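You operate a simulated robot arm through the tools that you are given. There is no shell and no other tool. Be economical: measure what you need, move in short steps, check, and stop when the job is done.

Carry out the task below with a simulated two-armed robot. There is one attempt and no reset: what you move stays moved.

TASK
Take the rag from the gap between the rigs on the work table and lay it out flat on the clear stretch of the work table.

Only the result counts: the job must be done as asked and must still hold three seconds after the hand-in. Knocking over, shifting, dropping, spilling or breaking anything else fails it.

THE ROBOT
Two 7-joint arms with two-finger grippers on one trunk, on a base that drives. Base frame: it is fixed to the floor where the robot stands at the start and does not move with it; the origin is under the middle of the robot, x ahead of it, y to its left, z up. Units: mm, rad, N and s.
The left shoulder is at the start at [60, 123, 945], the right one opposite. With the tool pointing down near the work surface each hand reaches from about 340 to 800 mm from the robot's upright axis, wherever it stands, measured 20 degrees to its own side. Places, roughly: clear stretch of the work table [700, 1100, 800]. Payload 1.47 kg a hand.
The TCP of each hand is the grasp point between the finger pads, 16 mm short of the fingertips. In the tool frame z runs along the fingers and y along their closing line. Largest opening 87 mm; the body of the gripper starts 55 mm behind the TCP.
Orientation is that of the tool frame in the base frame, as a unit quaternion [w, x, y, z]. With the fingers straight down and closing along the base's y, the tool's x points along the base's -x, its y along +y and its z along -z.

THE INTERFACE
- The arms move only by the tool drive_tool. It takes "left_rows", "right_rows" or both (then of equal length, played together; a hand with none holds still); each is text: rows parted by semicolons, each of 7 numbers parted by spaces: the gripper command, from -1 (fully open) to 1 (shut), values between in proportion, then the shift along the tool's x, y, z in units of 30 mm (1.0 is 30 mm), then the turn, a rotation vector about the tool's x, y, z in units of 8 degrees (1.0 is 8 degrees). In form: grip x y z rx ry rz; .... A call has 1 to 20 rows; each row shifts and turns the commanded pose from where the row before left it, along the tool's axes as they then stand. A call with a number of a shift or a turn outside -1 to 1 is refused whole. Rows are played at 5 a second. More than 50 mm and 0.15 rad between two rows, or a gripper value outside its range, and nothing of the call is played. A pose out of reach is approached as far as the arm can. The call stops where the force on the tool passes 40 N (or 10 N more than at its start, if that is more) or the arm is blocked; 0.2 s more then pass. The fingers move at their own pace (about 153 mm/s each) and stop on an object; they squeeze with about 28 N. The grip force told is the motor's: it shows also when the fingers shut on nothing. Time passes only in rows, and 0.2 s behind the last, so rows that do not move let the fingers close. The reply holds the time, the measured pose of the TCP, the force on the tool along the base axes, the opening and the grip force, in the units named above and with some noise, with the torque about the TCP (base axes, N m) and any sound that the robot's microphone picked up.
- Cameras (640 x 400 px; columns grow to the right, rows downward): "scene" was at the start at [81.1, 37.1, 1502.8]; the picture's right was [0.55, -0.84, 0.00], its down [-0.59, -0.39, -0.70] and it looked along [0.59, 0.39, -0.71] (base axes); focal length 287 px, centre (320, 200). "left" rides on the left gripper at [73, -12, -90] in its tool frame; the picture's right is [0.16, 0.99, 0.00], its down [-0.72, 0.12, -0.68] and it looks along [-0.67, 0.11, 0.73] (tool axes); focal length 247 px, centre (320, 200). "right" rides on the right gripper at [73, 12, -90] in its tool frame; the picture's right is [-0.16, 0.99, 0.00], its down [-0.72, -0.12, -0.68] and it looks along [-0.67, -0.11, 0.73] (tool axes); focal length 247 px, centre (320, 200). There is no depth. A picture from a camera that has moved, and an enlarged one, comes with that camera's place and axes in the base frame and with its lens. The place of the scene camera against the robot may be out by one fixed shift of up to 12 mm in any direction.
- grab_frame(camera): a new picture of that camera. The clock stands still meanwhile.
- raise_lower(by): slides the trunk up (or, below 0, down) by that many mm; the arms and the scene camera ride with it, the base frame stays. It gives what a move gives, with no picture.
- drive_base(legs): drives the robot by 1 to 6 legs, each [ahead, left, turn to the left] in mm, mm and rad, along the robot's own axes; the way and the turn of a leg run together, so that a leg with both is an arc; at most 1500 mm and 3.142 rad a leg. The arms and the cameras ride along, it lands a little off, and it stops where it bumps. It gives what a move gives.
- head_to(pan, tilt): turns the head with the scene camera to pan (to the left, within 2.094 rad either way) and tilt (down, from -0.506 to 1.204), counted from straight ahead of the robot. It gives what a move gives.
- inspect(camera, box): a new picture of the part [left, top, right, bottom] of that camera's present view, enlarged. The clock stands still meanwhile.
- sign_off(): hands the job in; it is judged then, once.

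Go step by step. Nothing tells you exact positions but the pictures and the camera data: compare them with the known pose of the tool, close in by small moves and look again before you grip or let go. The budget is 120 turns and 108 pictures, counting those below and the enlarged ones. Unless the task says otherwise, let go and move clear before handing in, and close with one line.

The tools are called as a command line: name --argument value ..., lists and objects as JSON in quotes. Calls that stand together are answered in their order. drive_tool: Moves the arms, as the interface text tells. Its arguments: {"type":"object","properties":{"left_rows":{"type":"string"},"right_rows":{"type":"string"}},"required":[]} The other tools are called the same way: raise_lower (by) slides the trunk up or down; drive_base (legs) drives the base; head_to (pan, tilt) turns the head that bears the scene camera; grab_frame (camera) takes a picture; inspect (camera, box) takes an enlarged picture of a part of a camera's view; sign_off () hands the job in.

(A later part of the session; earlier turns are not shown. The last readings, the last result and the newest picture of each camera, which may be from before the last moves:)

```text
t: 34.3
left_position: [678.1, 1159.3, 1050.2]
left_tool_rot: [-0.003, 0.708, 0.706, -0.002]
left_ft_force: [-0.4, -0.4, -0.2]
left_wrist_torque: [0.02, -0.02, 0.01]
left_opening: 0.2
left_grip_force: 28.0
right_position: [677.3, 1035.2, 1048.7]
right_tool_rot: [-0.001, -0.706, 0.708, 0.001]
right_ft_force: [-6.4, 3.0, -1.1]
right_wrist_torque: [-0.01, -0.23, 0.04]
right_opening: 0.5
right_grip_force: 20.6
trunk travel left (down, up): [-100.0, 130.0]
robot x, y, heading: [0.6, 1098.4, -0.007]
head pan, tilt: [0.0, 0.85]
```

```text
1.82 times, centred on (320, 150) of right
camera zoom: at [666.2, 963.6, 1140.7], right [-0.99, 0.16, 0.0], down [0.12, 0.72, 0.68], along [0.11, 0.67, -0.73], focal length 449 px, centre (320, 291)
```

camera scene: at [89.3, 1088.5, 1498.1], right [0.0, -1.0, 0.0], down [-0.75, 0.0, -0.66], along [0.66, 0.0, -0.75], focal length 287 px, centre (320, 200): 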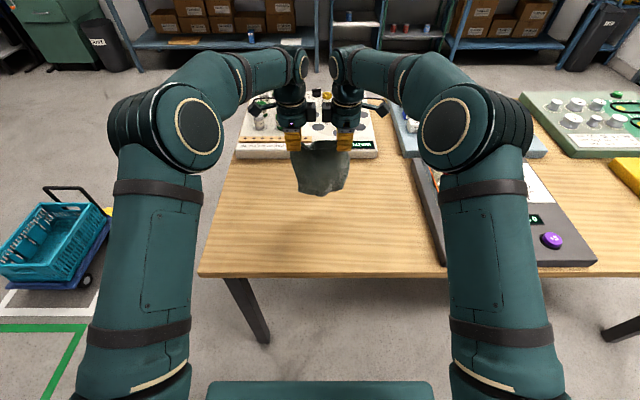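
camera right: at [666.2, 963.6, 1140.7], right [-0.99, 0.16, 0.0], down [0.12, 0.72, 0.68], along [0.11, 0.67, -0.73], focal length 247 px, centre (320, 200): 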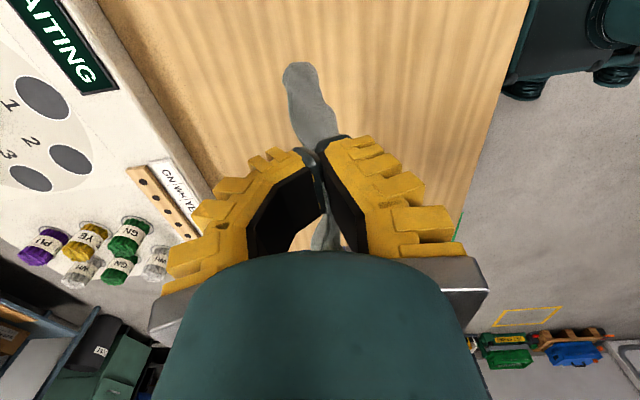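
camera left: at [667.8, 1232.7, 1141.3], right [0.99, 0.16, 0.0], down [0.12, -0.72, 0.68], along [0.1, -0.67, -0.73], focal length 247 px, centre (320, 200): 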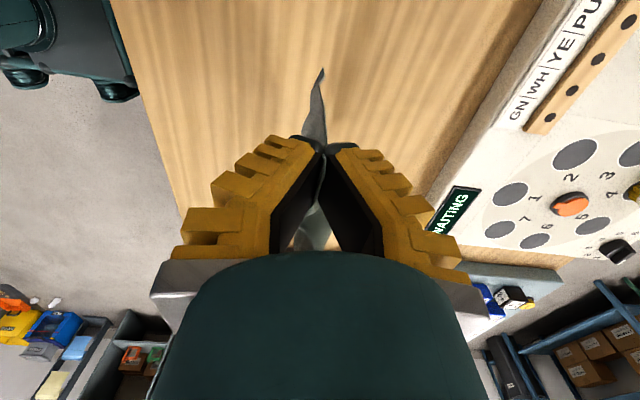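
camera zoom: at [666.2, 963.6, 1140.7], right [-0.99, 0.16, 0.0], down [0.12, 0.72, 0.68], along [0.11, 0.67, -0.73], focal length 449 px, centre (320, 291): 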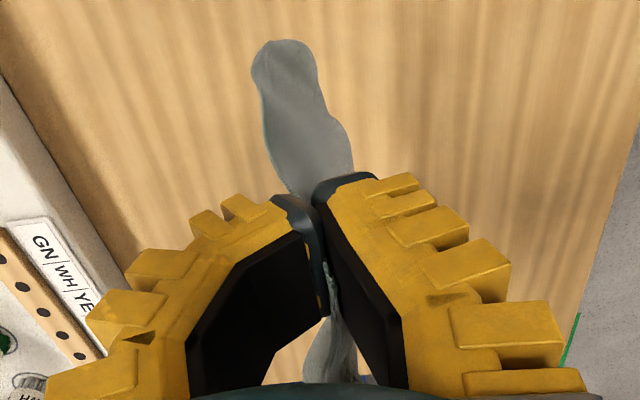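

The rag hangs well. To lay it mid-stretch with comfortable reach I'll drive 120 mm forward (base front is ~290 mm clear of the table).

drive_base --legs '[[120, 0, 0]]'

grab_frame --camera "scene"

grab_frame --camera "left"

```text
t: 35.6
left_position: [800.5, 1162.2, 1048.6]
left_tool_rot: [-0.003, 0.707, 0.708, 0.0]
left_ft_force: [0.9, -0.6, -1.3]
left_wrist_torque: [-0.02, 0.04, 0.0]
left_opening: 0.0
left_grip_force: 28.2
right_position: [799.7, 1036.9, 1049.2]
right_tool_rot: [0.001, 0.708, -0.707, -0.001]
right_ft_force: [-2.3, -2.3, -0.3]
right_wrist_torque: [-0.01, 0.0, 0.02]
right_opening: 0.0
right_grip_force: 21.3
trunk travel left (down, up): [-100.0, 130.0]
robot x, y, heading: [119.4, 1097.1, -0.006]
head pan, tilt: [0.0, 0.85]
```

```text
70 pictures are left
camera scene: at [212.1, 1088.6, 1497.9], right [0.0, -1.0, 0.0], down [-0.75, 0.0, -0.66], along [0.66, 0.0, -0.75], focal length 287 px, centre (320, 200)
```

scene: 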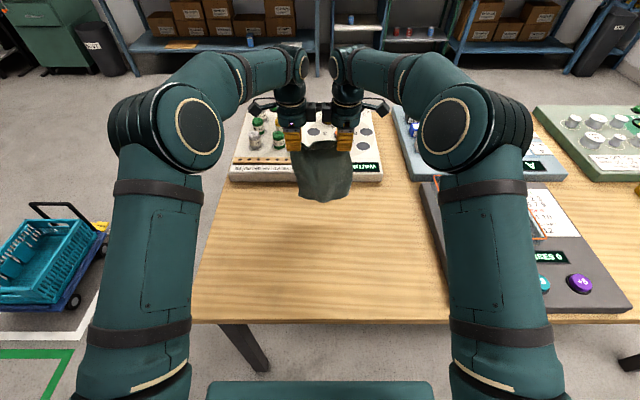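

```text
69 pictures are left
camera left: at [789.9, 1234.4, 1140.1], right [0.99, 0.16, -0.01], down [0.12, -0.72, 0.68], along [0.1, -0.67, -0.73], focal length 247 px, centre (320, 200)
```

left: 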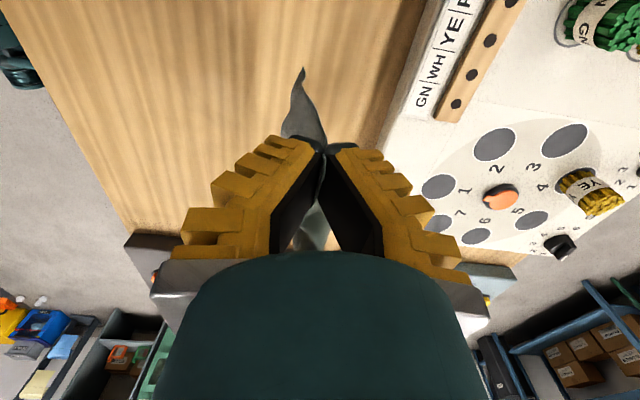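

Next I'll lower to just above hem contact while drawing back slightly.

drive_tool --left_rows "1 0 -0.15 0.3 0 0 0;1 0 -0.15 0.3 0 0 0;1 0 -0.15 0.3 0 0 0;1 0 -0.15 0.3 0 0 0;1 0 -0.15 0.25 0 0 0" --right_rows "1 0 0.15 0.3 0 0 0;1 0 0.15 0.3 0 0 0;1 0 0.15 0.3 0 0 0;1 0 0.15 0.3 0 0 0;1 0 0.15 0.25 0 0 0"

inspect --camera "scene" --box '[260, 120, 380, 215]'

grab_frame --camera "left"

grab_frame --camera "right"

```text
t: 36.8
left_position: [776.8, 1160.7, 1005.9]
left_tool_rot: [-0.003, 0.707, 0.707, -0.001]
left_ft_force: [0.5, -0.2, 0.2]
left_wrist_torque: [0.04, -0.02, 0.02]
left_opening: 0.0
left_grip_force: 27.6
right_position: [776.2, 1036.7, 1005.1]
right_tool_rot: [0.002, 0.709, -0.706, 0.0]
right_ft_force: [0.7, 0.0, 0.0]
right_wrist_torque: [0.0, -0.01, 0.0]
right_opening: 3.5
right_grip_force: 30.2
trunk travel left (down, up): [-100.0, 130.0]
robot x, y, heading: [121.7, 1096.4, -0.001]
head pan, tilt: [0.0, 0.85]
```

```text
4.21 times, centred on (320, 168) of scene
camera zoom: at [210.4, 1088.6, 1498.0], right [0.0, -1.0, 0.0], down [-0.75, 0.0, -0.66], along [0.66, 0.0, -0.75], focal length 1207 px, centre (320, 337)
```

zoom: 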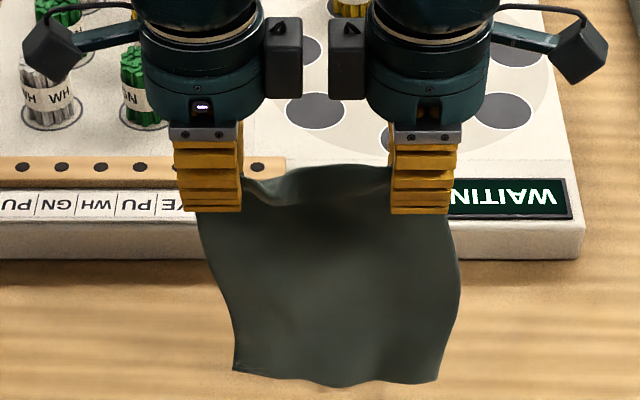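

```text
67 pictures are left
camera left: at [764.9, 1234.6, 1097.8], right [0.99, 0.16, -0.01], down [0.12, -0.72, 0.68], along [0.1, -0.67, -0.73], focal length 247 px, centre (320, 200)
```

left: 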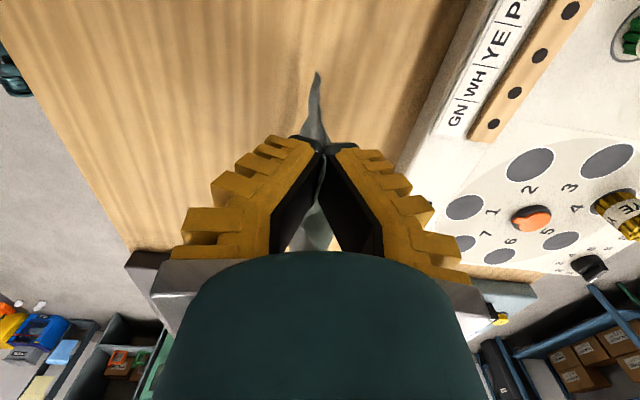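

```text
66 pictures are left
camera right: at [764.7, 965.1, 1096.5], right [-0.99, 0.16, 0.0], down [0.12, 0.72, 0.68], along [0.1, 0.67, -0.73], focal length 247 px, centre (320, 200)
```

right: 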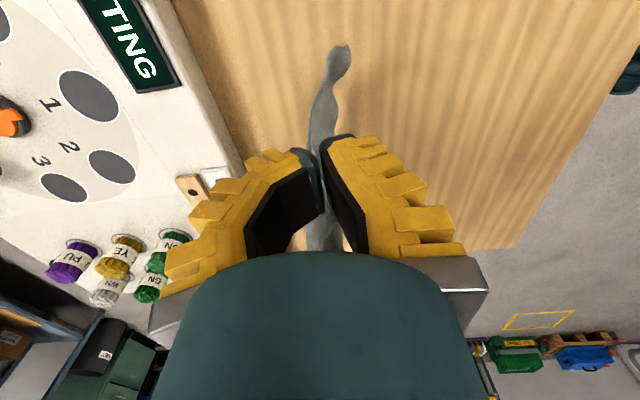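

The rag hangs straight with the hem just above the table. I'll lay it down diagonally now.

drive_tool --left_rows "1 0 -0.4 0.3 0 0 0;1 0 -0.35 0.3 0 0 0;1 0 -0.33 0.3 0 0 0;1 0 -0.33 0.3 0 0 0;1 0 -0.33 0.3 0 0 0;1 0 -0.33 0.3 0 0 0;1 0 -0.33 0.3 0 0 0;1 0 -0.33 0.3 0 0 0;1 0 -0.33 0.3 0 0 0;1 0 -0.33 0.3 0 0 0;1 0 -0.33 0.3 0 0 0" --right_rows "1 0 0.4 0.3 0 0 0;1 0 0.35 0.3 0 0 0;1 0 0.33 0.3 0 0 0;1 0 0.33 0.3 0 0 0;1 0 0.33 0.3 0 0 0;1 0 0.33 0.3 0 0 0;1 0 0.33 0.3 0 0 0;1 0 0.33 0.3 0 0 0;1 0 0.33 0.3 0 0 0;1 0 0.33 0.3 0 0 0;1 0 0.33 0.3 0 0 0"

inspect --camera "scene" --box '[240, 140, 400, 250]'

grab_frame --camera "left"

grab_frame --camera "right"

```text
t: 39.2
left_position: [665.2, 1162.7, 908.4]
left_tool_rot: [-0.003, 0.708, 0.706, -0.001]
left_ft_force: [-0.3, -1.0, 0.0]
left_wrist_torque: [0.01, -0.02, -0.02]
left_opening: 0.2
left_grip_force: 28.2
right_position: [664.5, 1036.7, 907.0]
right_tool_rot: [0.0, -0.707, 0.708, 0.001]
right_ft_force: [0.2, -0.8, -0.4]
right_wrist_torque: [0.01, 0.04, 0.01]
right_opening: 3.4
right_grip_force: 30.2
trunk travel left (down, up): [-100.0, 130.0]
robot x, y, heading: [121.5, 1098.7, 0.002]
head pan, tilt: [0.0, 0.85]
```

```text
3.64 times, centred on (320, 195) of scene
camera zoom: at [210.4, 1088.6, 1498.0], right [0.0, -1.0, 0.0], down [-0.75, 0.0, -0.66], along [0.66, 0.0, -0.75], focal length 1043 px, centre (320, 218)
```

zoom: 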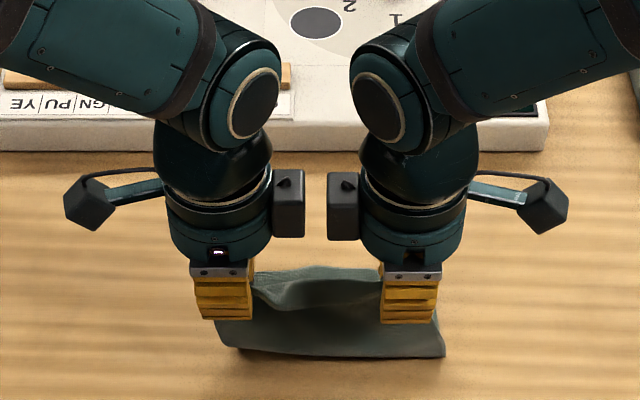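

```text
64 pictures are left
camera left: at [654.3, 1234.5, 999.3], right [0.99, 0.16, 0.0], down [0.12, -0.72, 0.68], along [0.1, -0.67, -0.73], focal length 247 px, centre (320, 200)
```

left: 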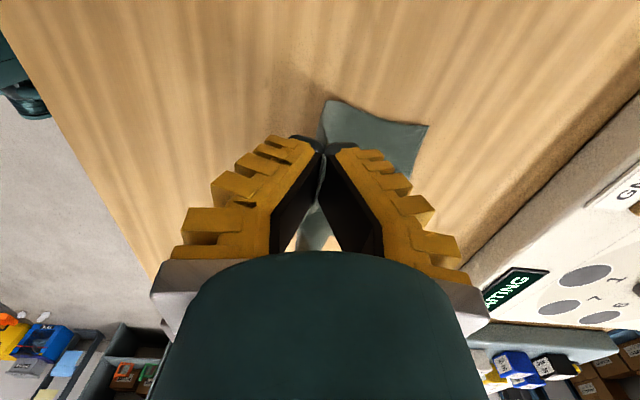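

```text
63 pictures are left
camera right: at [652.3, 965.2, 998.2], right [-0.99, 0.16, 0.0], down [0.12, 0.72, 0.68], along [0.11, 0.67, -0.73], focal length 247 px, centre (320, 200)
```

right: 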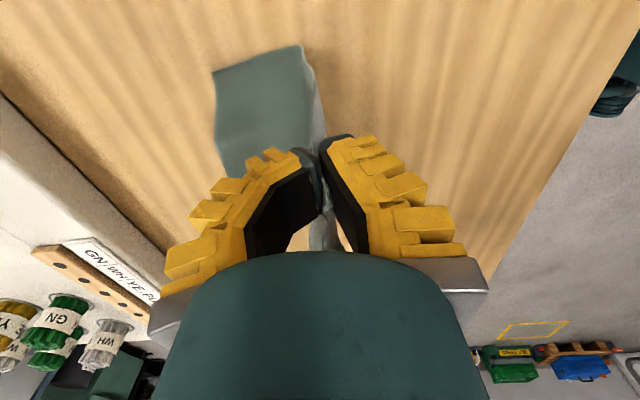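

It's laying nicely, far part already flat on the table. I'll continue.

drive_tool --left_rows "1 0 -0.35 0.3 0 0 0;1 0 -0.35 0.3 0 0 0;1 0 -0.35 0.3 0 0 0;1 0 -0.35 0.3 0 0 0;1 0 -0.35 0.3 0 0 0;1 0 -0.35 0.3 0 0 0;1 0 -0.35 0.3 0 0 0;1 0 -0.35 0.3 0 0 0;1 0 -0.35 0.3 0 0 0" --right_rows "1 0 0.35 0.3 0 0 0;1 0 0.35 0.3 0 0 0;1 0 0.35 0.3 0 0 0;1 0 0.35 0.3 0 0 0;1 0 0.35 0.3 0 0 0;1 0 0.35 0.3 0 0 0;1 0 0.35 0.3 0 0 0;1 0 0.35 0.3 0 0 0;1 0 0.35 0.3 0 0 0"

inspect --camera "scene" --box '[240, 160, 400, 270]'

grab_frame --camera "left"

grab_frame --camera "right"

```text
t: 41.2
left_position: [569.1, 1163.3, 826.3]
left_tool_rot: [-0.003, 0.707, 0.707, -0.001]
left_ft_force: [0.5, -0.5, -0.6]
left_wrist_torque: [0.0, -0.01, 0.01]
left_opening: 0.0
left_grip_force: 28.2
right_position: [569.6, 1036.1, 826.5]
right_tool_rot: [0.001, 0.708, -0.707, -0.001]
right_ft_force: [1.0, -0.4, 0.1]
right_wrist_torque: [-0.03, 0.0, -0.01]
right_opening: 1.4
right_grip_force: 29.7
trunk travel left (down, up): [-100.0, 130.0]
robot x, y, heading: [120.3, 1094.1, -0.001]
head pan, tilt: [0.0, 0.85]
```

```text
3.64 times, centred on (320, 215) of scene
camera zoom: at [210.5, 1088.6, 1498.0], right [0.0, -1.0, 0.0], down [-0.75, 0.0, -0.66], along [0.66, 0.0, -0.75], focal length 1043 px, centre (320, 146)
```

zoom: 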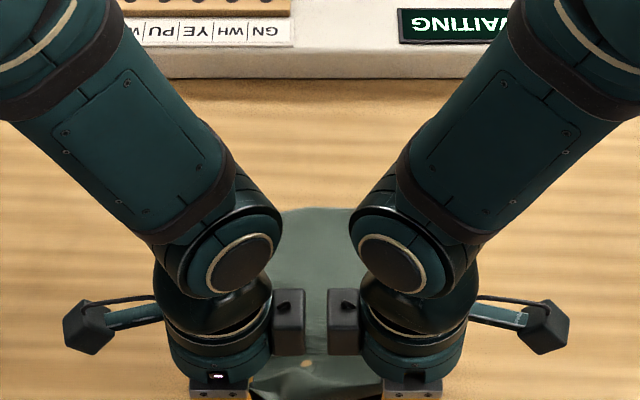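

```text
61 pictures are left
camera left: at [559.0, 1234.4, 918.1], right [0.99, 0.16, -0.01], down [0.12, -0.72, 0.68], along [0.1, -0.67, -0.73], focal length 247 px, centre (320, 200)
```

left: 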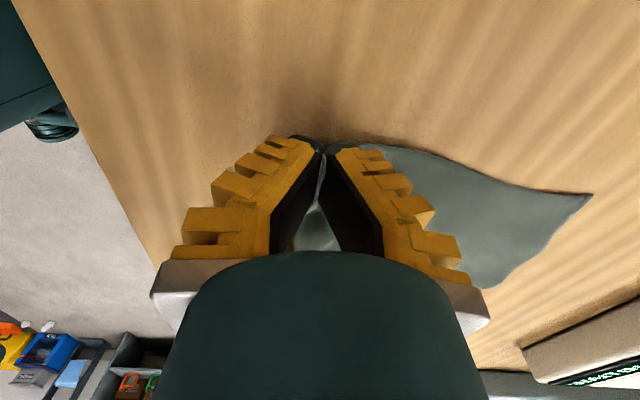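

```text
60 pictures are left
camera right: at [559.0, 965.0, 917.9], right [-0.99, 0.16, 0.0], down [0.12, 0.72, 0.68], along [0.1, 0.67, -0.73], focal length 247 px, centre (320, 200)
```

right: 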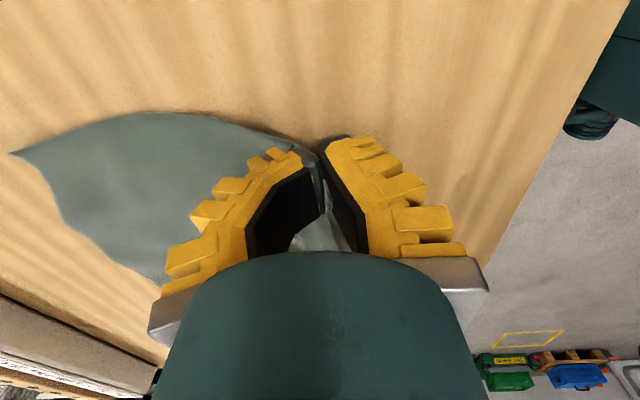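

Almost down. I'll lower the last few mm with a small drag toward me and a slight spread, then release.

drive_tool --left_rows "1 0 -0.2 0.1 0 0 0;1 0.1 -0.2 0.1 0 0 0;1 0.1 -0.15 0 0 0 0;1 0 0 0 0 0 0" --right_rows "1 0 0.2 0.1 0 0 0;1 0.1 0.2 0.1 0 0 0;1 0.1 0.15 0 0 0 0;1 0 0 0 0 0 0"

drive_tool --left_rows "0.9 0 0 0 0 0 0;0.7 0 0 0 0 0 0;0.5 0 0 0 0 0 0;0.3 0 0 0 0 0 0;0.1 0 0 0 0 0 0;0 0 0 0 0 0 0" --right_rows "0.9 0 0 0 0 0 0;0.7 0 0 0 0 0 0;0.5 0 0 0 0 0 0;0.3 0 0 0 0 0 0;0.1 0 0 0 0 0 0;0 0 0 0 0 0 0"

grab_frame --camera "left"

grab_frame --camera "right"

```text
t: 42.2
left_position: [553.9, 1169.6, 821.2]
left_tool_rot: [-0.003, 0.707, 0.708, -0.001]
left_ft_force: [0.0, -1.1, 0.9]
left_wrist_torque: [-0.02, 0.01, -0.01]
left_opening: 0.0
left_grip_force: 28.1
right_position: [553.3, 1030.1, 820.6]
right_tool_rot: [0.0, 0.707, -0.707, 0.0]
right_ft_force: [-0.3, 0.4, 0.2]
right_wrist_torque: [0.02, 0.0, -0.01]
right_opening: 2.8
right_grip_force: 30.3
trunk travel left (down, up): [-100.0, 130.0]
robot x, y, heading: [123.3, 1098.3, 0.006]
head pan, tilt: [0.0, 0.85]
```

```text
t: 43.6
left_position: [554.4, 1167.8, 820.3]
left_tool_rot: [-0.003, 0.707, 0.708, -0.002]
left_ft_force: [-0.4, 0.2, -0.3]
left_wrist_torque: [0.02, 0.01, 0.01]
left_opening: 49.3
left_grip_force: 4.6
right_position: [553.1, 1030.1, 820.7]
right_tool_rot: [0.001, 0.707, -0.707, -0.001]
right_ft_force: [-0.5, 0.0, 0.5]
right_wrist_torque: [0.01, 0.01, -0.01]
right_opening: 49.3
right_grip_force: 4.4
trunk travel left (down, up): [-100.0, 130.0]
robot x, y, heading: [118.1, 1094.1, -0.002]
head pan, tilt: [0.0, 0.85]
```

```text
59 pictures are left
camera left: at [543.0, 1240.9, 912.9], right [0.99, 0.16, -0.01], down [0.12, -0.72, 0.68], along [0.1, -0.67, -0.73], focal length 247 px, centre (320, 200)
```

left: 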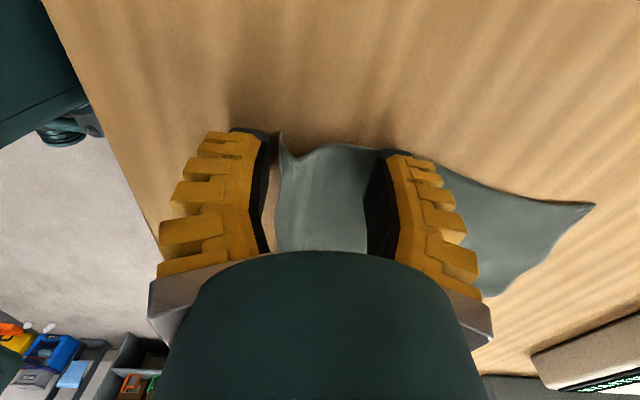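

```text
58 pictures are left
camera right: at [542.5, 959.1, 912.2], right [-0.99, 0.16, 0.0], down [0.12, 0.72, 0.68], along [0.1, 0.67, -0.73], focal length 247 px, centre (320, 200)
```

right: 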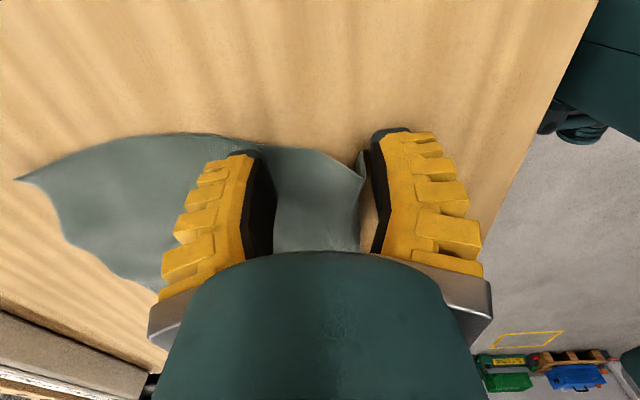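

Released; the near edge curls a little. I'll lift straight up and then clear the view.

drive_tool --left_rows "-0.1 0 0 -0.2 0 0 0;-0.2 0 0 -0.4 0 0 0;-0.2 0 0 -0.8 0 0 0;-0.2 0.5 0 -0.9 0 0 0;-0.2 0.9 0 -0.9 0 0 0;-0.2 0.9 0 -0.9 0 0 0;-0.2 0.9 0 -0.9 0 0 0;-0.2 0.9 0 -0.5 0 0 0" --right_rows "-0.1 0 0 -0.2 0 0 0;-0.2 0 0 -0.4 0 0 0;-0.2 0 0 -0.8 0 0 0;-0.2 0.5 0 -0.9 0 0 0;-0.2 0.9 0 -0.9 0 0 0;-0.2 0.9 0 -0.9 0 0 0;-0.2 0.9 0 -0.9 0 0 0;-0.2 0.9 0 -0.5 0 0 0"

grab_frame --camera "left"

inspect --camera "scene" --box '[240, 160, 400, 270]'

```text
t: 45.4
left_position: [553.0, 1291.2, 985.3]
left_tool_rot: [-0.004, 0.708, 0.706, -0.001]
left_ft_force: [0.2, -0.1, 1.0]
left_wrist_torque: [-0.05, -0.01, 0.0]
left_opening: 57.7
left_grip_force: 3.3
right_position: [554.2, 907.7, 985.9]
right_tool_rot: [0.0, 0.708, -0.706, -0.001]
right_ft_force: [0.2, 0.5, -0.3]
right_wrist_torque: [-0.01, -0.01, -0.01]
right_opening: 57.4
right_grip_force: 3.9
trunk travel left (down, up): [-100.0, 130.0]
robot x, y, heading: [120.5, 1097.2, 0.004]
head pan, tilt: [0.0, 0.85]
```

```text
57 pictures are left
camera left: at [542.5, 1364.9, 1077.2], right [0.99, 0.16, -0.01], down [0.12, -0.72, 0.68], along [0.1, -0.67, -0.73], focal length 247 px, centre (320, 200)
```

left: 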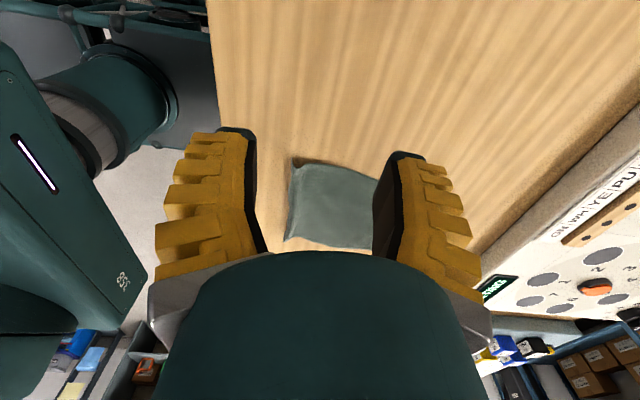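

```text
3.64 times, centred on (320, 215) of scene
camera zoom: at [210.0, 1088.5, 1498.1], right [0.0, -1.0, 0.0], down [-0.75, 0.0, -0.66], along [0.66, 0.0, -0.75], focal length 1043 px, centre (320, 146)
```

zoom: 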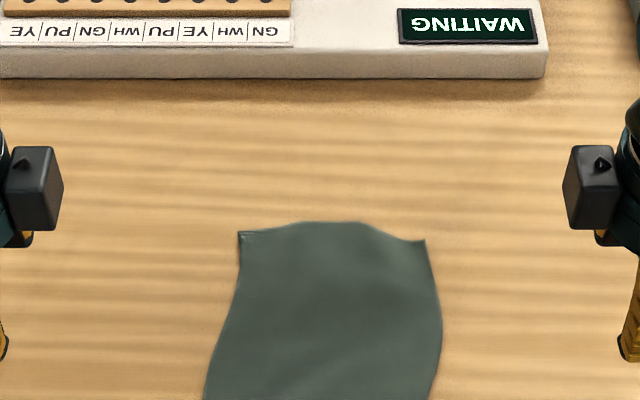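

inspect --camera "scene" --box '[250, 200, 390, 300]'

inspect --camera "left" --box '[240, 130, 420, 260]'

inspect --camera "right" --box '[240, 130, 420, 260]'

```text
4.00 times, centred on (320, 250) of scene
camera zoom: at [210.0, 1088.5, 1498.1], right [0.0, -1.0, 0.0], down [-0.75, 0.0, -0.66], along [0.66, 0.0, -0.75], focal length 1147 px, centre (320, 0)
```

zoom: 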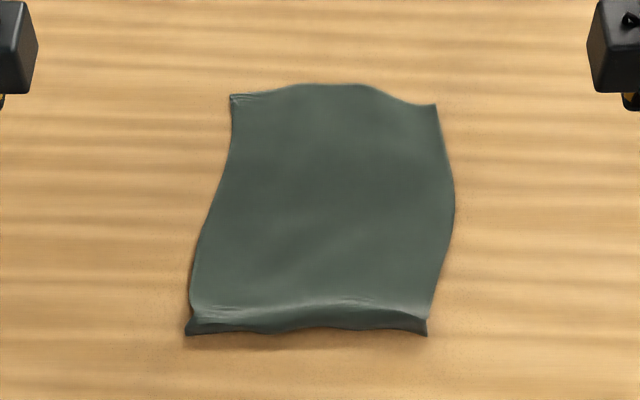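

```text
3.08 times, centred on (330, 195) of left
camera zoom: at [542.5, 1364.9, 1077.2], right [0.99, 0.16, -0.01], down [0.12, -0.72, 0.68], along [0.1, -0.67, -0.73], focal length 760 px, centre (289, 215)
```

zoom: 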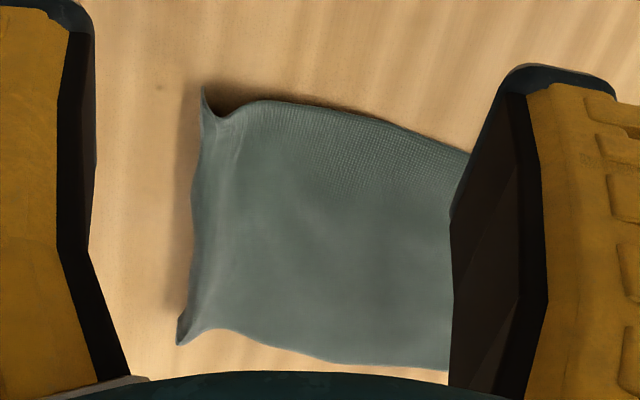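

```text
3.08 times, centred on (330, 195) of right
camera zoom: at [543.6, 836.7, 1076.4], right [-0.99, 0.16, 0.0], down [0.12, 0.72, 0.68], along [0.1, 0.67, -0.73], focal length 760 px, centre (289, 215)
```

zoom: 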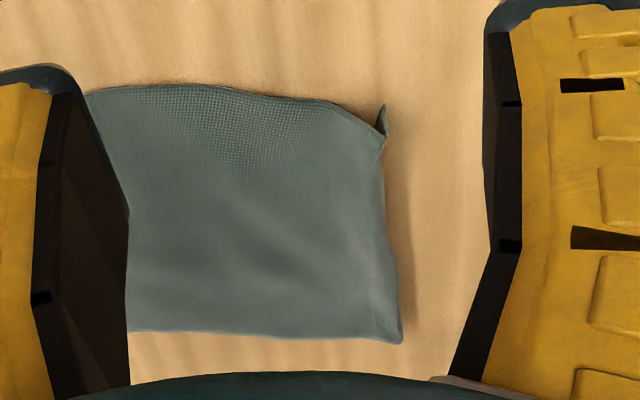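

The rag lies flat except the near edge, which arches up and curls. I'll smooth it with closed fingertips: press lightly just inside the ridge and stroke toward me.

drive_tool --left_rows "1 -0.783 0.15 0 0 0 0;1 -0.783 0.15 0 0 0 0;1 -0.783 0.15 0 0 0 0;1 -0.783 0.15 0 0 0 0;1 -0.783 0.15 0 0 0 0;1 -0.783 0.15 0 0 0 0;1 0 0 0.83 0 0 0;1 0 0 0.83 0 0 0;1 0 0 0.83 0 0 0;1 0 0 0.83 0 0 0;1 0 0 0.83 0 0 0;1 0 0 0.83 0 0 0" --right_rows "1 -0.678 -0.145 0 0 0 0;1 -0.678 -0.145 0 0 0 0;1 -0.678 -0.145 0 0 0 0;1 -0.678 -0.145 0 0 0 0;1 -0.678 -0.145 0 0 0 0;1 -0.678 -0.145 0 0 0 0;1 0 0 0.83 0 0 0;1 0 0 0.83 0 0 0;1 0 0 0.83 0 0 0;1 0 0 0.83 0 0 0;1 0 0 0.83 0 0 0;1 0 0 0.83 0 0 0"

grab_frame --camera "left"

grab_frame --camera "right"

```text
t: 48.0
left_position: [582.5, 1151.8, 836.8]
left_tool_rot: [-0.002, 0.707, 0.707, -0.002]
left_ft_force: [-0.2, 0.7, 0.6]
left_wrist_torque: [0.02, -0.01, -0.04]
left_opening: 0.1
left_grip_force: 28.3
right_position: [580.7, 1027.9, 834.7]
right_tool_rot: [0.001, 0.707, -0.707, -0.002]
right_ft_force: [0.3, -0.2, -0.2]
right_wrist_torque: [0.02, 0.0, 0.0]
right_opening: 0.0
right_grip_force: 28.2
trunk travel left (down, up): [-100.0, 130.0]
robot x, y, heading: [117.6, 1099.2, 0.003]
head pan, tilt: [0.0, 0.85]
```

```text
52 pictures are left
camera left: at [572.2, 1223.4, 928.0], right [0.99, 0.16, -0.01], down [0.12, -0.72, 0.68], along [0.1, -0.67, -0.73], focal length 247 px, centre (320, 200)
```

left: 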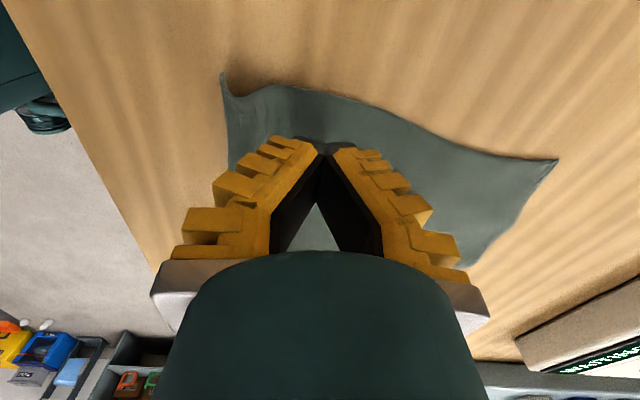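

```text
51 pictures are left
camera right: at [569.7, 958.2, 926.1], right [-0.99, 0.16, 0.0], down [0.12, 0.72, 0.68], along [0.1, 0.67, -0.73], focal length 247 px, centre (320, 200)
```

right: 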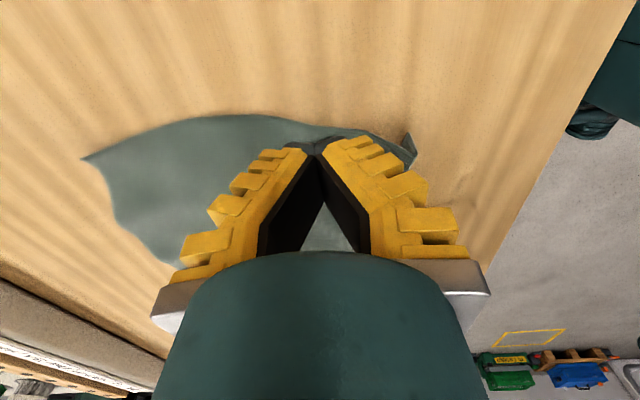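

drive_tool --left_rows "1 0 0 0.3 0 0 0;1 0 0 0.3 0 0 0;1 0 -0.2 0.02 0 0 0;1 0 -0.25 0 0 0 0;1 0 -0.25 0 0 0 0;1 0 -0.25 0 0 0 0;1 0 -0.25 0 0 0 0" --right_rows "1 0 0 0.27 0 0 0;1 0 0 0.27 0 0 0;1 0 0.2 0.02 0 0 0;1 0 0.25 0 0 0 0;1 0 0.25 0 0 0 0;1 0 0.25 0 0 0 0;1 0 0.25 0 0 0 0"

grab_frame --camera "left"

grab_frame --camera "right"

```text
t: 49.6
left_position: [545.5, 1151.3, 818.7]
left_tool_rot: [-0.003, 0.707, 0.707, -0.001]
left_ft_force: [-0.4, 0.0, 0.1]
left_wrist_torque: [0.02, -0.01, -0.01]
left_opening: 0.2
left_grip_force: 28.2
right_position: [542.8, 1028.6, 819.0]
right_tool_rot: [0.001, 0.707, -0.707, -0.001]
right_ft_force: [-0.4, -1.0, 0.5]
right_wrist_torque: [0.0, -0.02, 0.0]
right_opening: 0.0
right_grip_force: 27.8
trunk travel left (down, up): [-100.0, 130.0]
robot x, y, heading: [120.1, 1096.2, 0.002]
head pan, tilt: [0.0, 0.85]
```

```text
50 pictures are left
camera left: at [533.7, 1224.1, 911.1], right [0.99, 0.16, -0.01], down [0.12, -0.72, 0.68], along [0.1, -0.67, -0.73], focal length 247 px, centre (320, 200)
```

left: 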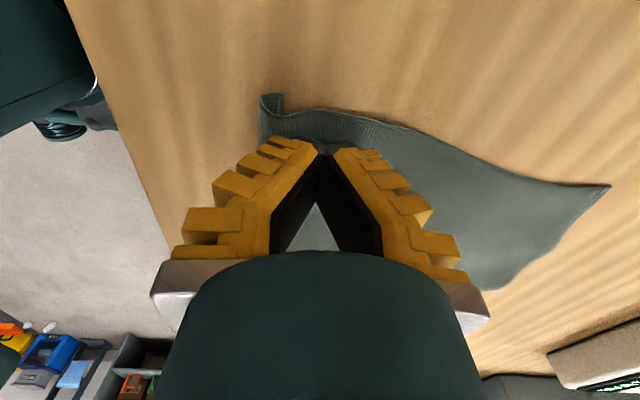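

```text
49 pictures are left
camera right: at [532.5, 958.3, 910.3], right [-0.99, 0.16, 0.0], down [0.12, 0.72, 0.68], along [0.11, 0.67, -0.73], focal length 247 px, centre (320, 200)
```

right: 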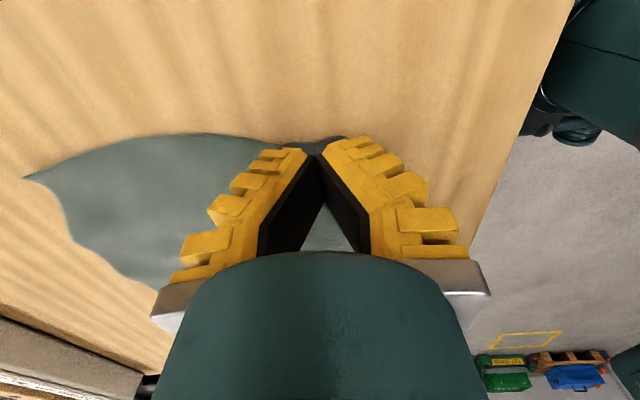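

drive_tool --left_rows "1 0 -0.25 0.02 0 0 0;1 0 -0.25 0.02 0 0 0;1 0 -0.25 0 0 0 0;1 0 -0.25 0 0 0 0" --right_rows "1 0 0.25 0.02 0 0 0;1 0 0.25 0.02 0 0 0;1 0 0.25 0 0 0 0;1 0 0.25 0 0 0 0"

drive_tool --left_rows "1 0 0 -0.4 0 0 0;1 0 0 -0.9 0 0 0;1 0 0 -0.9 0 0 0;1 0.9 0 -0.9 0 0 0;1 0.9 0 -0.9 0 0 0;1 0.9 0 0 0 0 0" --right_rows "1 0 0 -0.4 0 0 0;1 0 0 -0.9 0 0 0;1 0 0 -0.9 0 0 0;1 0.9 0 -0.9 0 0 0;1 0.9 0 -0.9 0 0 0;1 0.9 0 0 0 0 0"

inspect --camera "scene" --box '[250, 200, 390, 300]'

inspect --camera "left" --box '[240, 100, 420, 260]'

inspect --camera "right" --box '[240, 100, 420, 260]'

```text
t: 50.6
left_position: [514.7, 1150.7, 816.9]
left_tool_rot: [-0.002, 0.708, 0.707, -0.001]
left_ft_force: [-0.2, 0.0, -0.7]
left_wrist_torque: [0.0, 0.01, 0.01]
left_opening: 0.0
left_grip_force: 28.2
right_position: [513.4, 1028.0, 817.4]
right_tool_rot: [0.001, 0.707, -0.707, -0.001]
right_ft_force: [-1.2, -0.1, 0.1]
right_wrist_torque: [-0.01, -0.02, 0.0]
right_opening: 0.0
right_grip_force: 28.4
trunk travel left (down, up): [-100.0, 130.0]
robot x, y, heading: [114.8, 1095.7, -0.003]
head pan, tilt: [0.0, 0.85]
```

```text
t: 52.0
left_position: [514.3, 1230.9, 937.1]
left_tool_rot: [-0.002, 0.708, 0.706, -0.002]
left_ft_force: [-0.8, 0.0, -0.3]
left_wrist_torque: [-0.01, 0.02, 0.03]
left_opening: 0.0
left_grip_force: 28.0
right_position: [512.6, 946.5, 936.7]
right_tool_rot: [0.002, 0.707, -0.707, -0.001]
right_ft_force: [-0.1, 0.3, 1.3]
right_wrist_torque: [-0.01, -0.01, 0.01]
right_opening: 0.3
right_grip_force: 28.1
trunk travel left (down, up): [-100.0, 130.0]
robot x, y, heading: [120.0, 1095.4, 0.003]
head pan, tilt: [0.0, 0.85]
```

```text
4.00 times, centred on (320, 250) of scene
camera zoom: at [210.9, 1088.6, 1497.9], right [0.0, -1.0, 0.0], down [-0.75, 0.0, -0.66], along [0.66, 0.0, -0.75], focal length 1147 px, centre (320, 0)
```

zoom: 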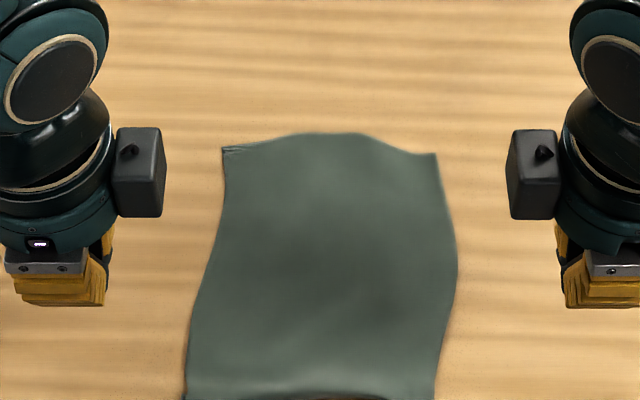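

```text
2.50 times, centred on (330, 180) of left
camera zoom: at [503.9, 1302.3, 1027.9], right [0.99, 0.16, -0.01], down [0.12, -0.72, 0.68], along [0.1, -0.67, -0.73], focal length 617 px, centre (295, 250)
```

zoom: 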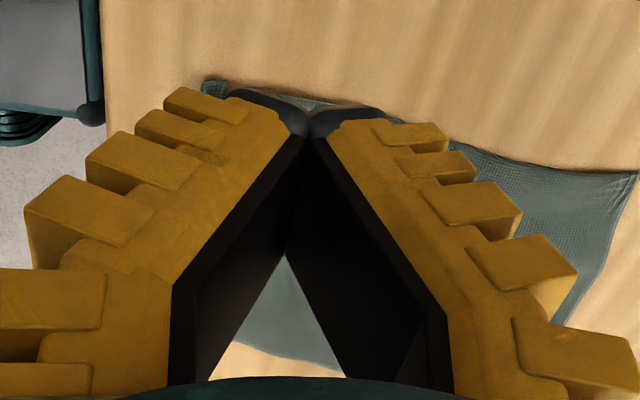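

```text
2.50 times, centred on (330, 180) of right
camera zoom: at [502.2, 876.0, 1028.2], right [-0.99, 0.16, 0.0], down [0.12, 0.72, 0.68], along [0.1, 0.67, -0.73], focal length 617 px, centre (295, 250)
```

zoom: 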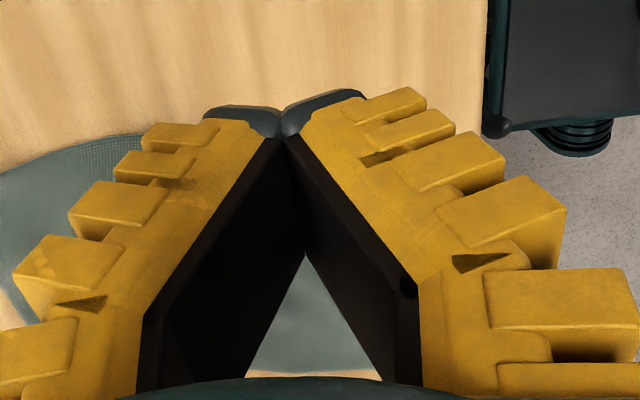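

inspect --camera "scene" --box '[250, 220, 390, 330]'

```text
3.64 times, centred on (320, 275) of scene
camera zoom: at [210.9, 1088.6, 1497.9], right [0.0, -1.0, 0.0], down [-0.75, 0.0, -0.66], along [0.66, 0.0, -0.75], focal length 1043 px, centre (320, -73)
```

zoom: 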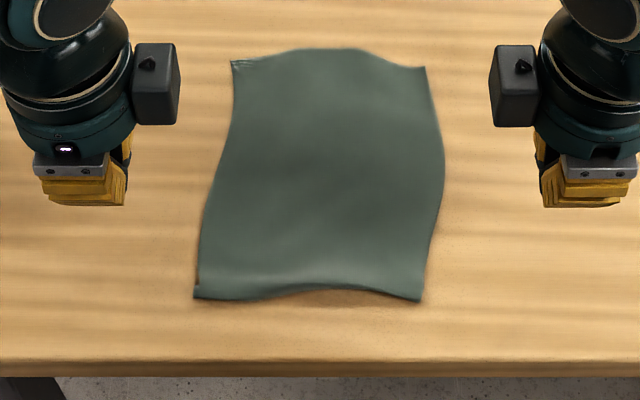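

Flatter, but the whole rag slid 40 mm toward me and the near edge may be slightly tucked. I'll look from the hand cameras with open fingers.

drive_tool --left_rows "-1 0.8 0 0.5 0 0 0;-1 0.8 0 0.5 0 0 0;-1 0.4 0 0.5 0 0 0;-1 0 0 0 0 0 0" --right_rows "-1 0.8 0 0.5 0 0 0;-1 0.8 0 0.5 0 0 0;-1 0.4 0 0.5 0 0 0;-1 0 0 0 0 0 0"

inspect --camera "left" --box '[240, 100, 420, 250]'

inspect --camera "right" --box '[220, 100, 400, 250]'

```text
t: 53.0
left_position: [515.5, 1290.1, 890.6]
left_tool_rot: [-0.002, 0.708, 0.707, -0.001]
left_ft_force: [1.1, 0.0, -0.1]
left_wrist_torque: [-0.02, 0.0, -0.02]
left_opening: 87.1
left_grip_force: 0.2
right_position: [514.2, 887.1, 893.5]
right_tool_rot: [0.002, 0.708, -0.706, -0.001]
right_ft_force: [-0.2, -0.6, 0.2]
right_wrist_torque: [-0.01, 0.01, 0.0]
right_opening: 87.3
right_grip_force: 0.1
trunk travel left (down, up): [-100.0, 130.0]
robot x, y, heading: [119.9, 1096.4, -0.004]
head pan, tilt: [0.0, 0.85]
```

```text
2.67 times, centred on (330, 175) of left
camera zoom: at [504.7, 1362.9, 982.3], right [0.99, 0.16, -0.01], down [0.12, -0.72, 0.68], along [0.1, -0.67, -0.73], focal length 659 px, centre (293, 267)
```

zoom: 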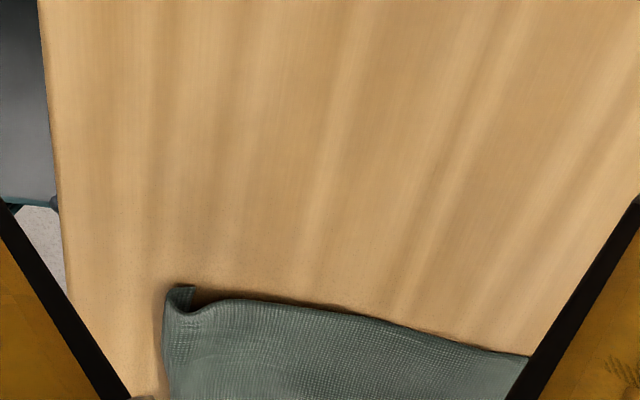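

```text
2.67 times, centred on (310, 175) of right
camera zoom: at [502.7, 816.6, 984.6], right [-0.99, 0.16, 0.0], down [0.12, 0.72, 0.68], along [0.11, 0.67, -0.73], focal length 659 px, centre (347, 267)
```

zoom: 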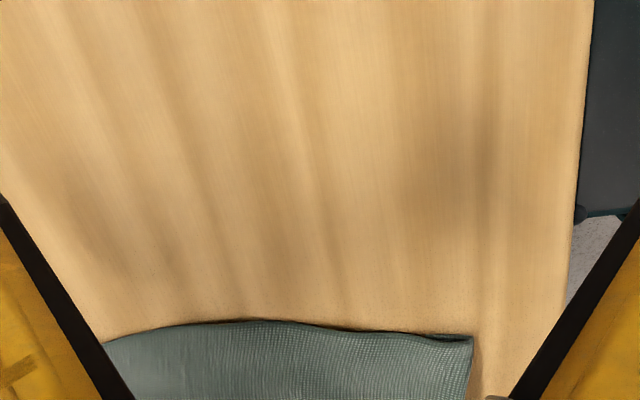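

The near-left corner has a slight lip, otherwise flat. I'll press near the far edge and pull the rag forward ~95 mm, which re-centres it and stretches it straight.

drive_tool --left_rows "1 -0.778 0.75 0 0 0 0;1 -0.778 0.75 0 0 0 0;1 -0.778 0.75 0 0 0 0;1 -0.778 0.75 0 0 0 0;1 -0.778 0.75 0 0 0 0;1 -0.778 0.75 0 0 0 0;1 0 0 0.8 0 0 0;1 0 0 0.8 0 0 0;1 0 0 0.8 0 0 0;1 0 0 0 0 0 0" --right_rows "1 -0.795 -0.755 0 0 0 0;1 -0.795 -0.755 0 0 0 0;1 -0.795 -0.755 0 0 0 0;1 -0.795 -0.755 0 0 0 0;1 -0.795 -0.755 0 0 0 0;1 -0.795 -0.755 0 0 0 0;1 0 0 0.833 0 0 0;1 0 0 0.833 0 0 0;1 0 0 0.833 0 0 0;1 0 0 0 0 0 0"

grab_frame --camera "left"

grab_frame --camera "right"

```text
t: 55.2
left_position: [650.2, 1150.9, 819.3]
left_tool_rot: [-0.003, 0.707, 0.708, -0.001]
left_ft_force: [0.3, 0.7, 0.4]
left_wrist_torque: [-0.02, 0.01, 0.0]
left_opening: 0.0
left_grip_force: 28.3
right_position: [646.9, 1031.9, 820.0]
right_tool_rot: [0.0, 0.708, -0.706, 0.0]
right_ft_force: [-0.2, 0.1, 0.3]
right_wrist_torque: [-0.03, 0.01, 0.0]
right_opening: 0.0
right_grip_force: 28.3
trunk travel left (down, up): [-100.0, 130.0]
robot x, y, heading: [122.6, 1092.5, -0.001]
head pan, tilt: [0.0, 0.85]
```

```text
42 pictures are left
camera left: at [638.8, 1223.8, 911.4], right [0.99, 0.16, 0.0], down [0.12, -0.72, 0.68], along [0.1, -0.67, -0.73], focal length 247 px, centre (320, 200)
```

left: 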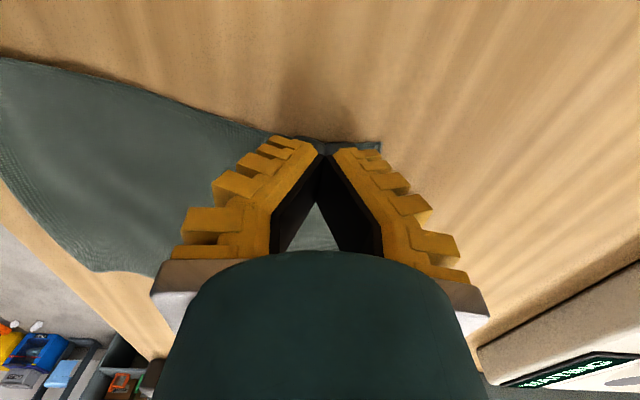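

```text
41 pictures are left
camera right: at [636.6, 961.1, 910.3], right [-0.99, 0.16, 0.0], down [0.12, 0.72, 0.68], along [0.11, 0.67, -0.73], focal length 247 px, centre (320, 200)
```

right: 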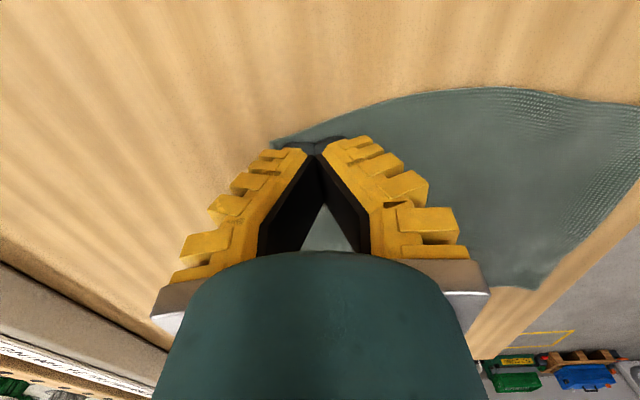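

Positioned on the far corners. I'll press lightly and pull forward.

drive_tool --left_rows "1 0 0 0.06 0 0 0;1 0 0.25 0.02 0 0 0;1 0 0.35 0 0 0 0;1 0 0.35 0 0 0 0;1 0 0.35 0 0 0 0;1 0 0.35 0 0 0 0;1 0 0.35 0 0 0 0;1 0 0.35 0 0 0 0;1 0 0.35 0 0 0 0;1 0 0.35 0 0 0 0" --right_rows "1 0 0 0.08 0 0 0;1 0 -0.25 0.02 0 0 0;1 0 -0.35 0 0 0 0;1 0 -0.35 0 0 0 0;1 0 -0.35 0 0 0 0;1 0 -0.35 0 0 0 0;1 0 -0.35 0 0 0 0;1 0 -0.35 0 0 0 0;1 0 -0.35 0 0 0 0;1 0 -0.35 0 0 0 0"

grab_frame --camera "left"

grab_frame --camera "right"

inspect --camera "scene" --box '[240, 180, 400, 310]'

```text
t: 57.4
left_position: [740.8, 1151.0, 815.1]
left_tool_rot: [-0.002, 0.707, 0.707, -0.002]
left_ft_force: [-0.3, -0.4, 2.4]
left_wrist_torque: [0.0, -0.03, 0.02]
left_opening: 0.0
left_grip_force: 27.8
right_position: [739.9, 1032.4, 815.0]
right_tool_rot: [0.001, 0.708, -0.706, -0.001]
right_ft_force: [-0.8, -0.1, 6.0]
right_wrist_torque: [-0.06, -0.01, 0.01]
right_opening: 0.1
right_grip_force: 28.1
trunk travel left (down, up): [-100.0, 130.0]
robot x, y, heading: [119.6, 1095.7, -0.005]
head pan, tilt: [0.0, 0.85]
```

```text
40 pictures are left
camera left: at [730.3, 1224.0, 907.5], right [0.99, 0.16, 0.0], down [0.12, -0.72, 0.68], along [0.1, -0.67, -0.73], focal length 247 px, centre (320, 200)
```

left: 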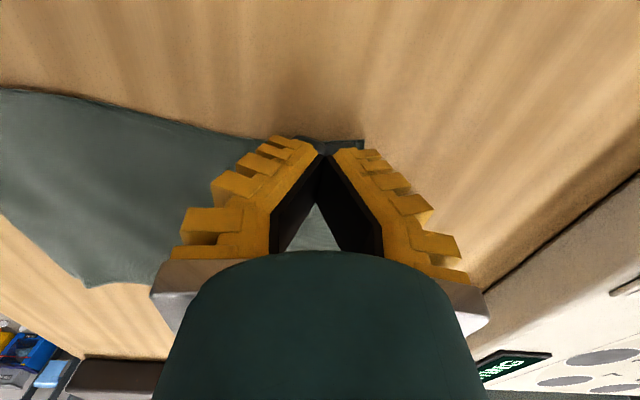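

```text
39 pictures are left
camera right: at [729.3, 960.4, 906.6], right [-0.99, 0.16, 0.0], down [0.12, 0.72, 0.68], along [0.1, 0.67, -0.73], focal length 247 px, centre (320, 200)
```

right: 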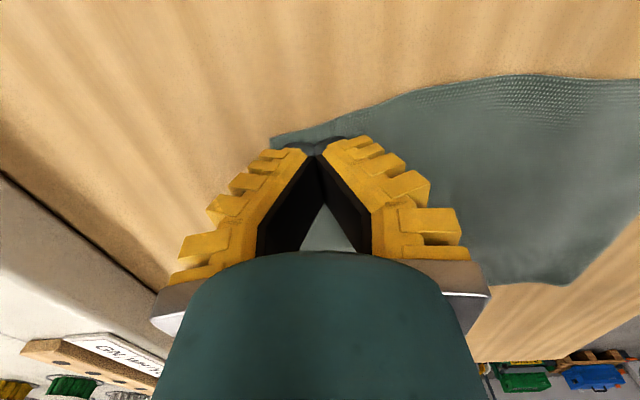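

```text
3.08 times, centred on (320, 245) of scene
camera zoom: at [209.5, 1088.6, 1498.1], right [0.0, -1.0, 0.0], down [-0.75, 0.0, -0.66], along [0.66, 0.0, -0.75], focal length 882 px, centre (320, 62)
```

zoom: 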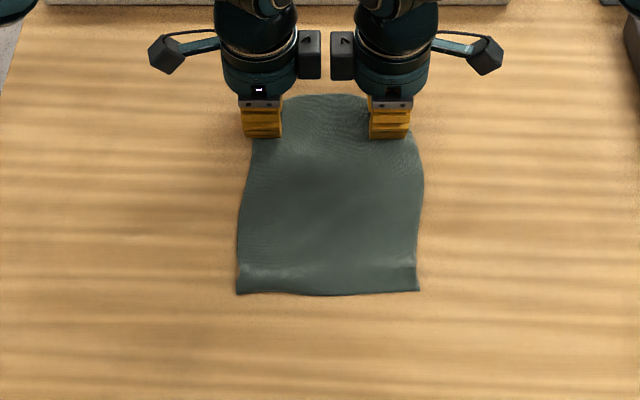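

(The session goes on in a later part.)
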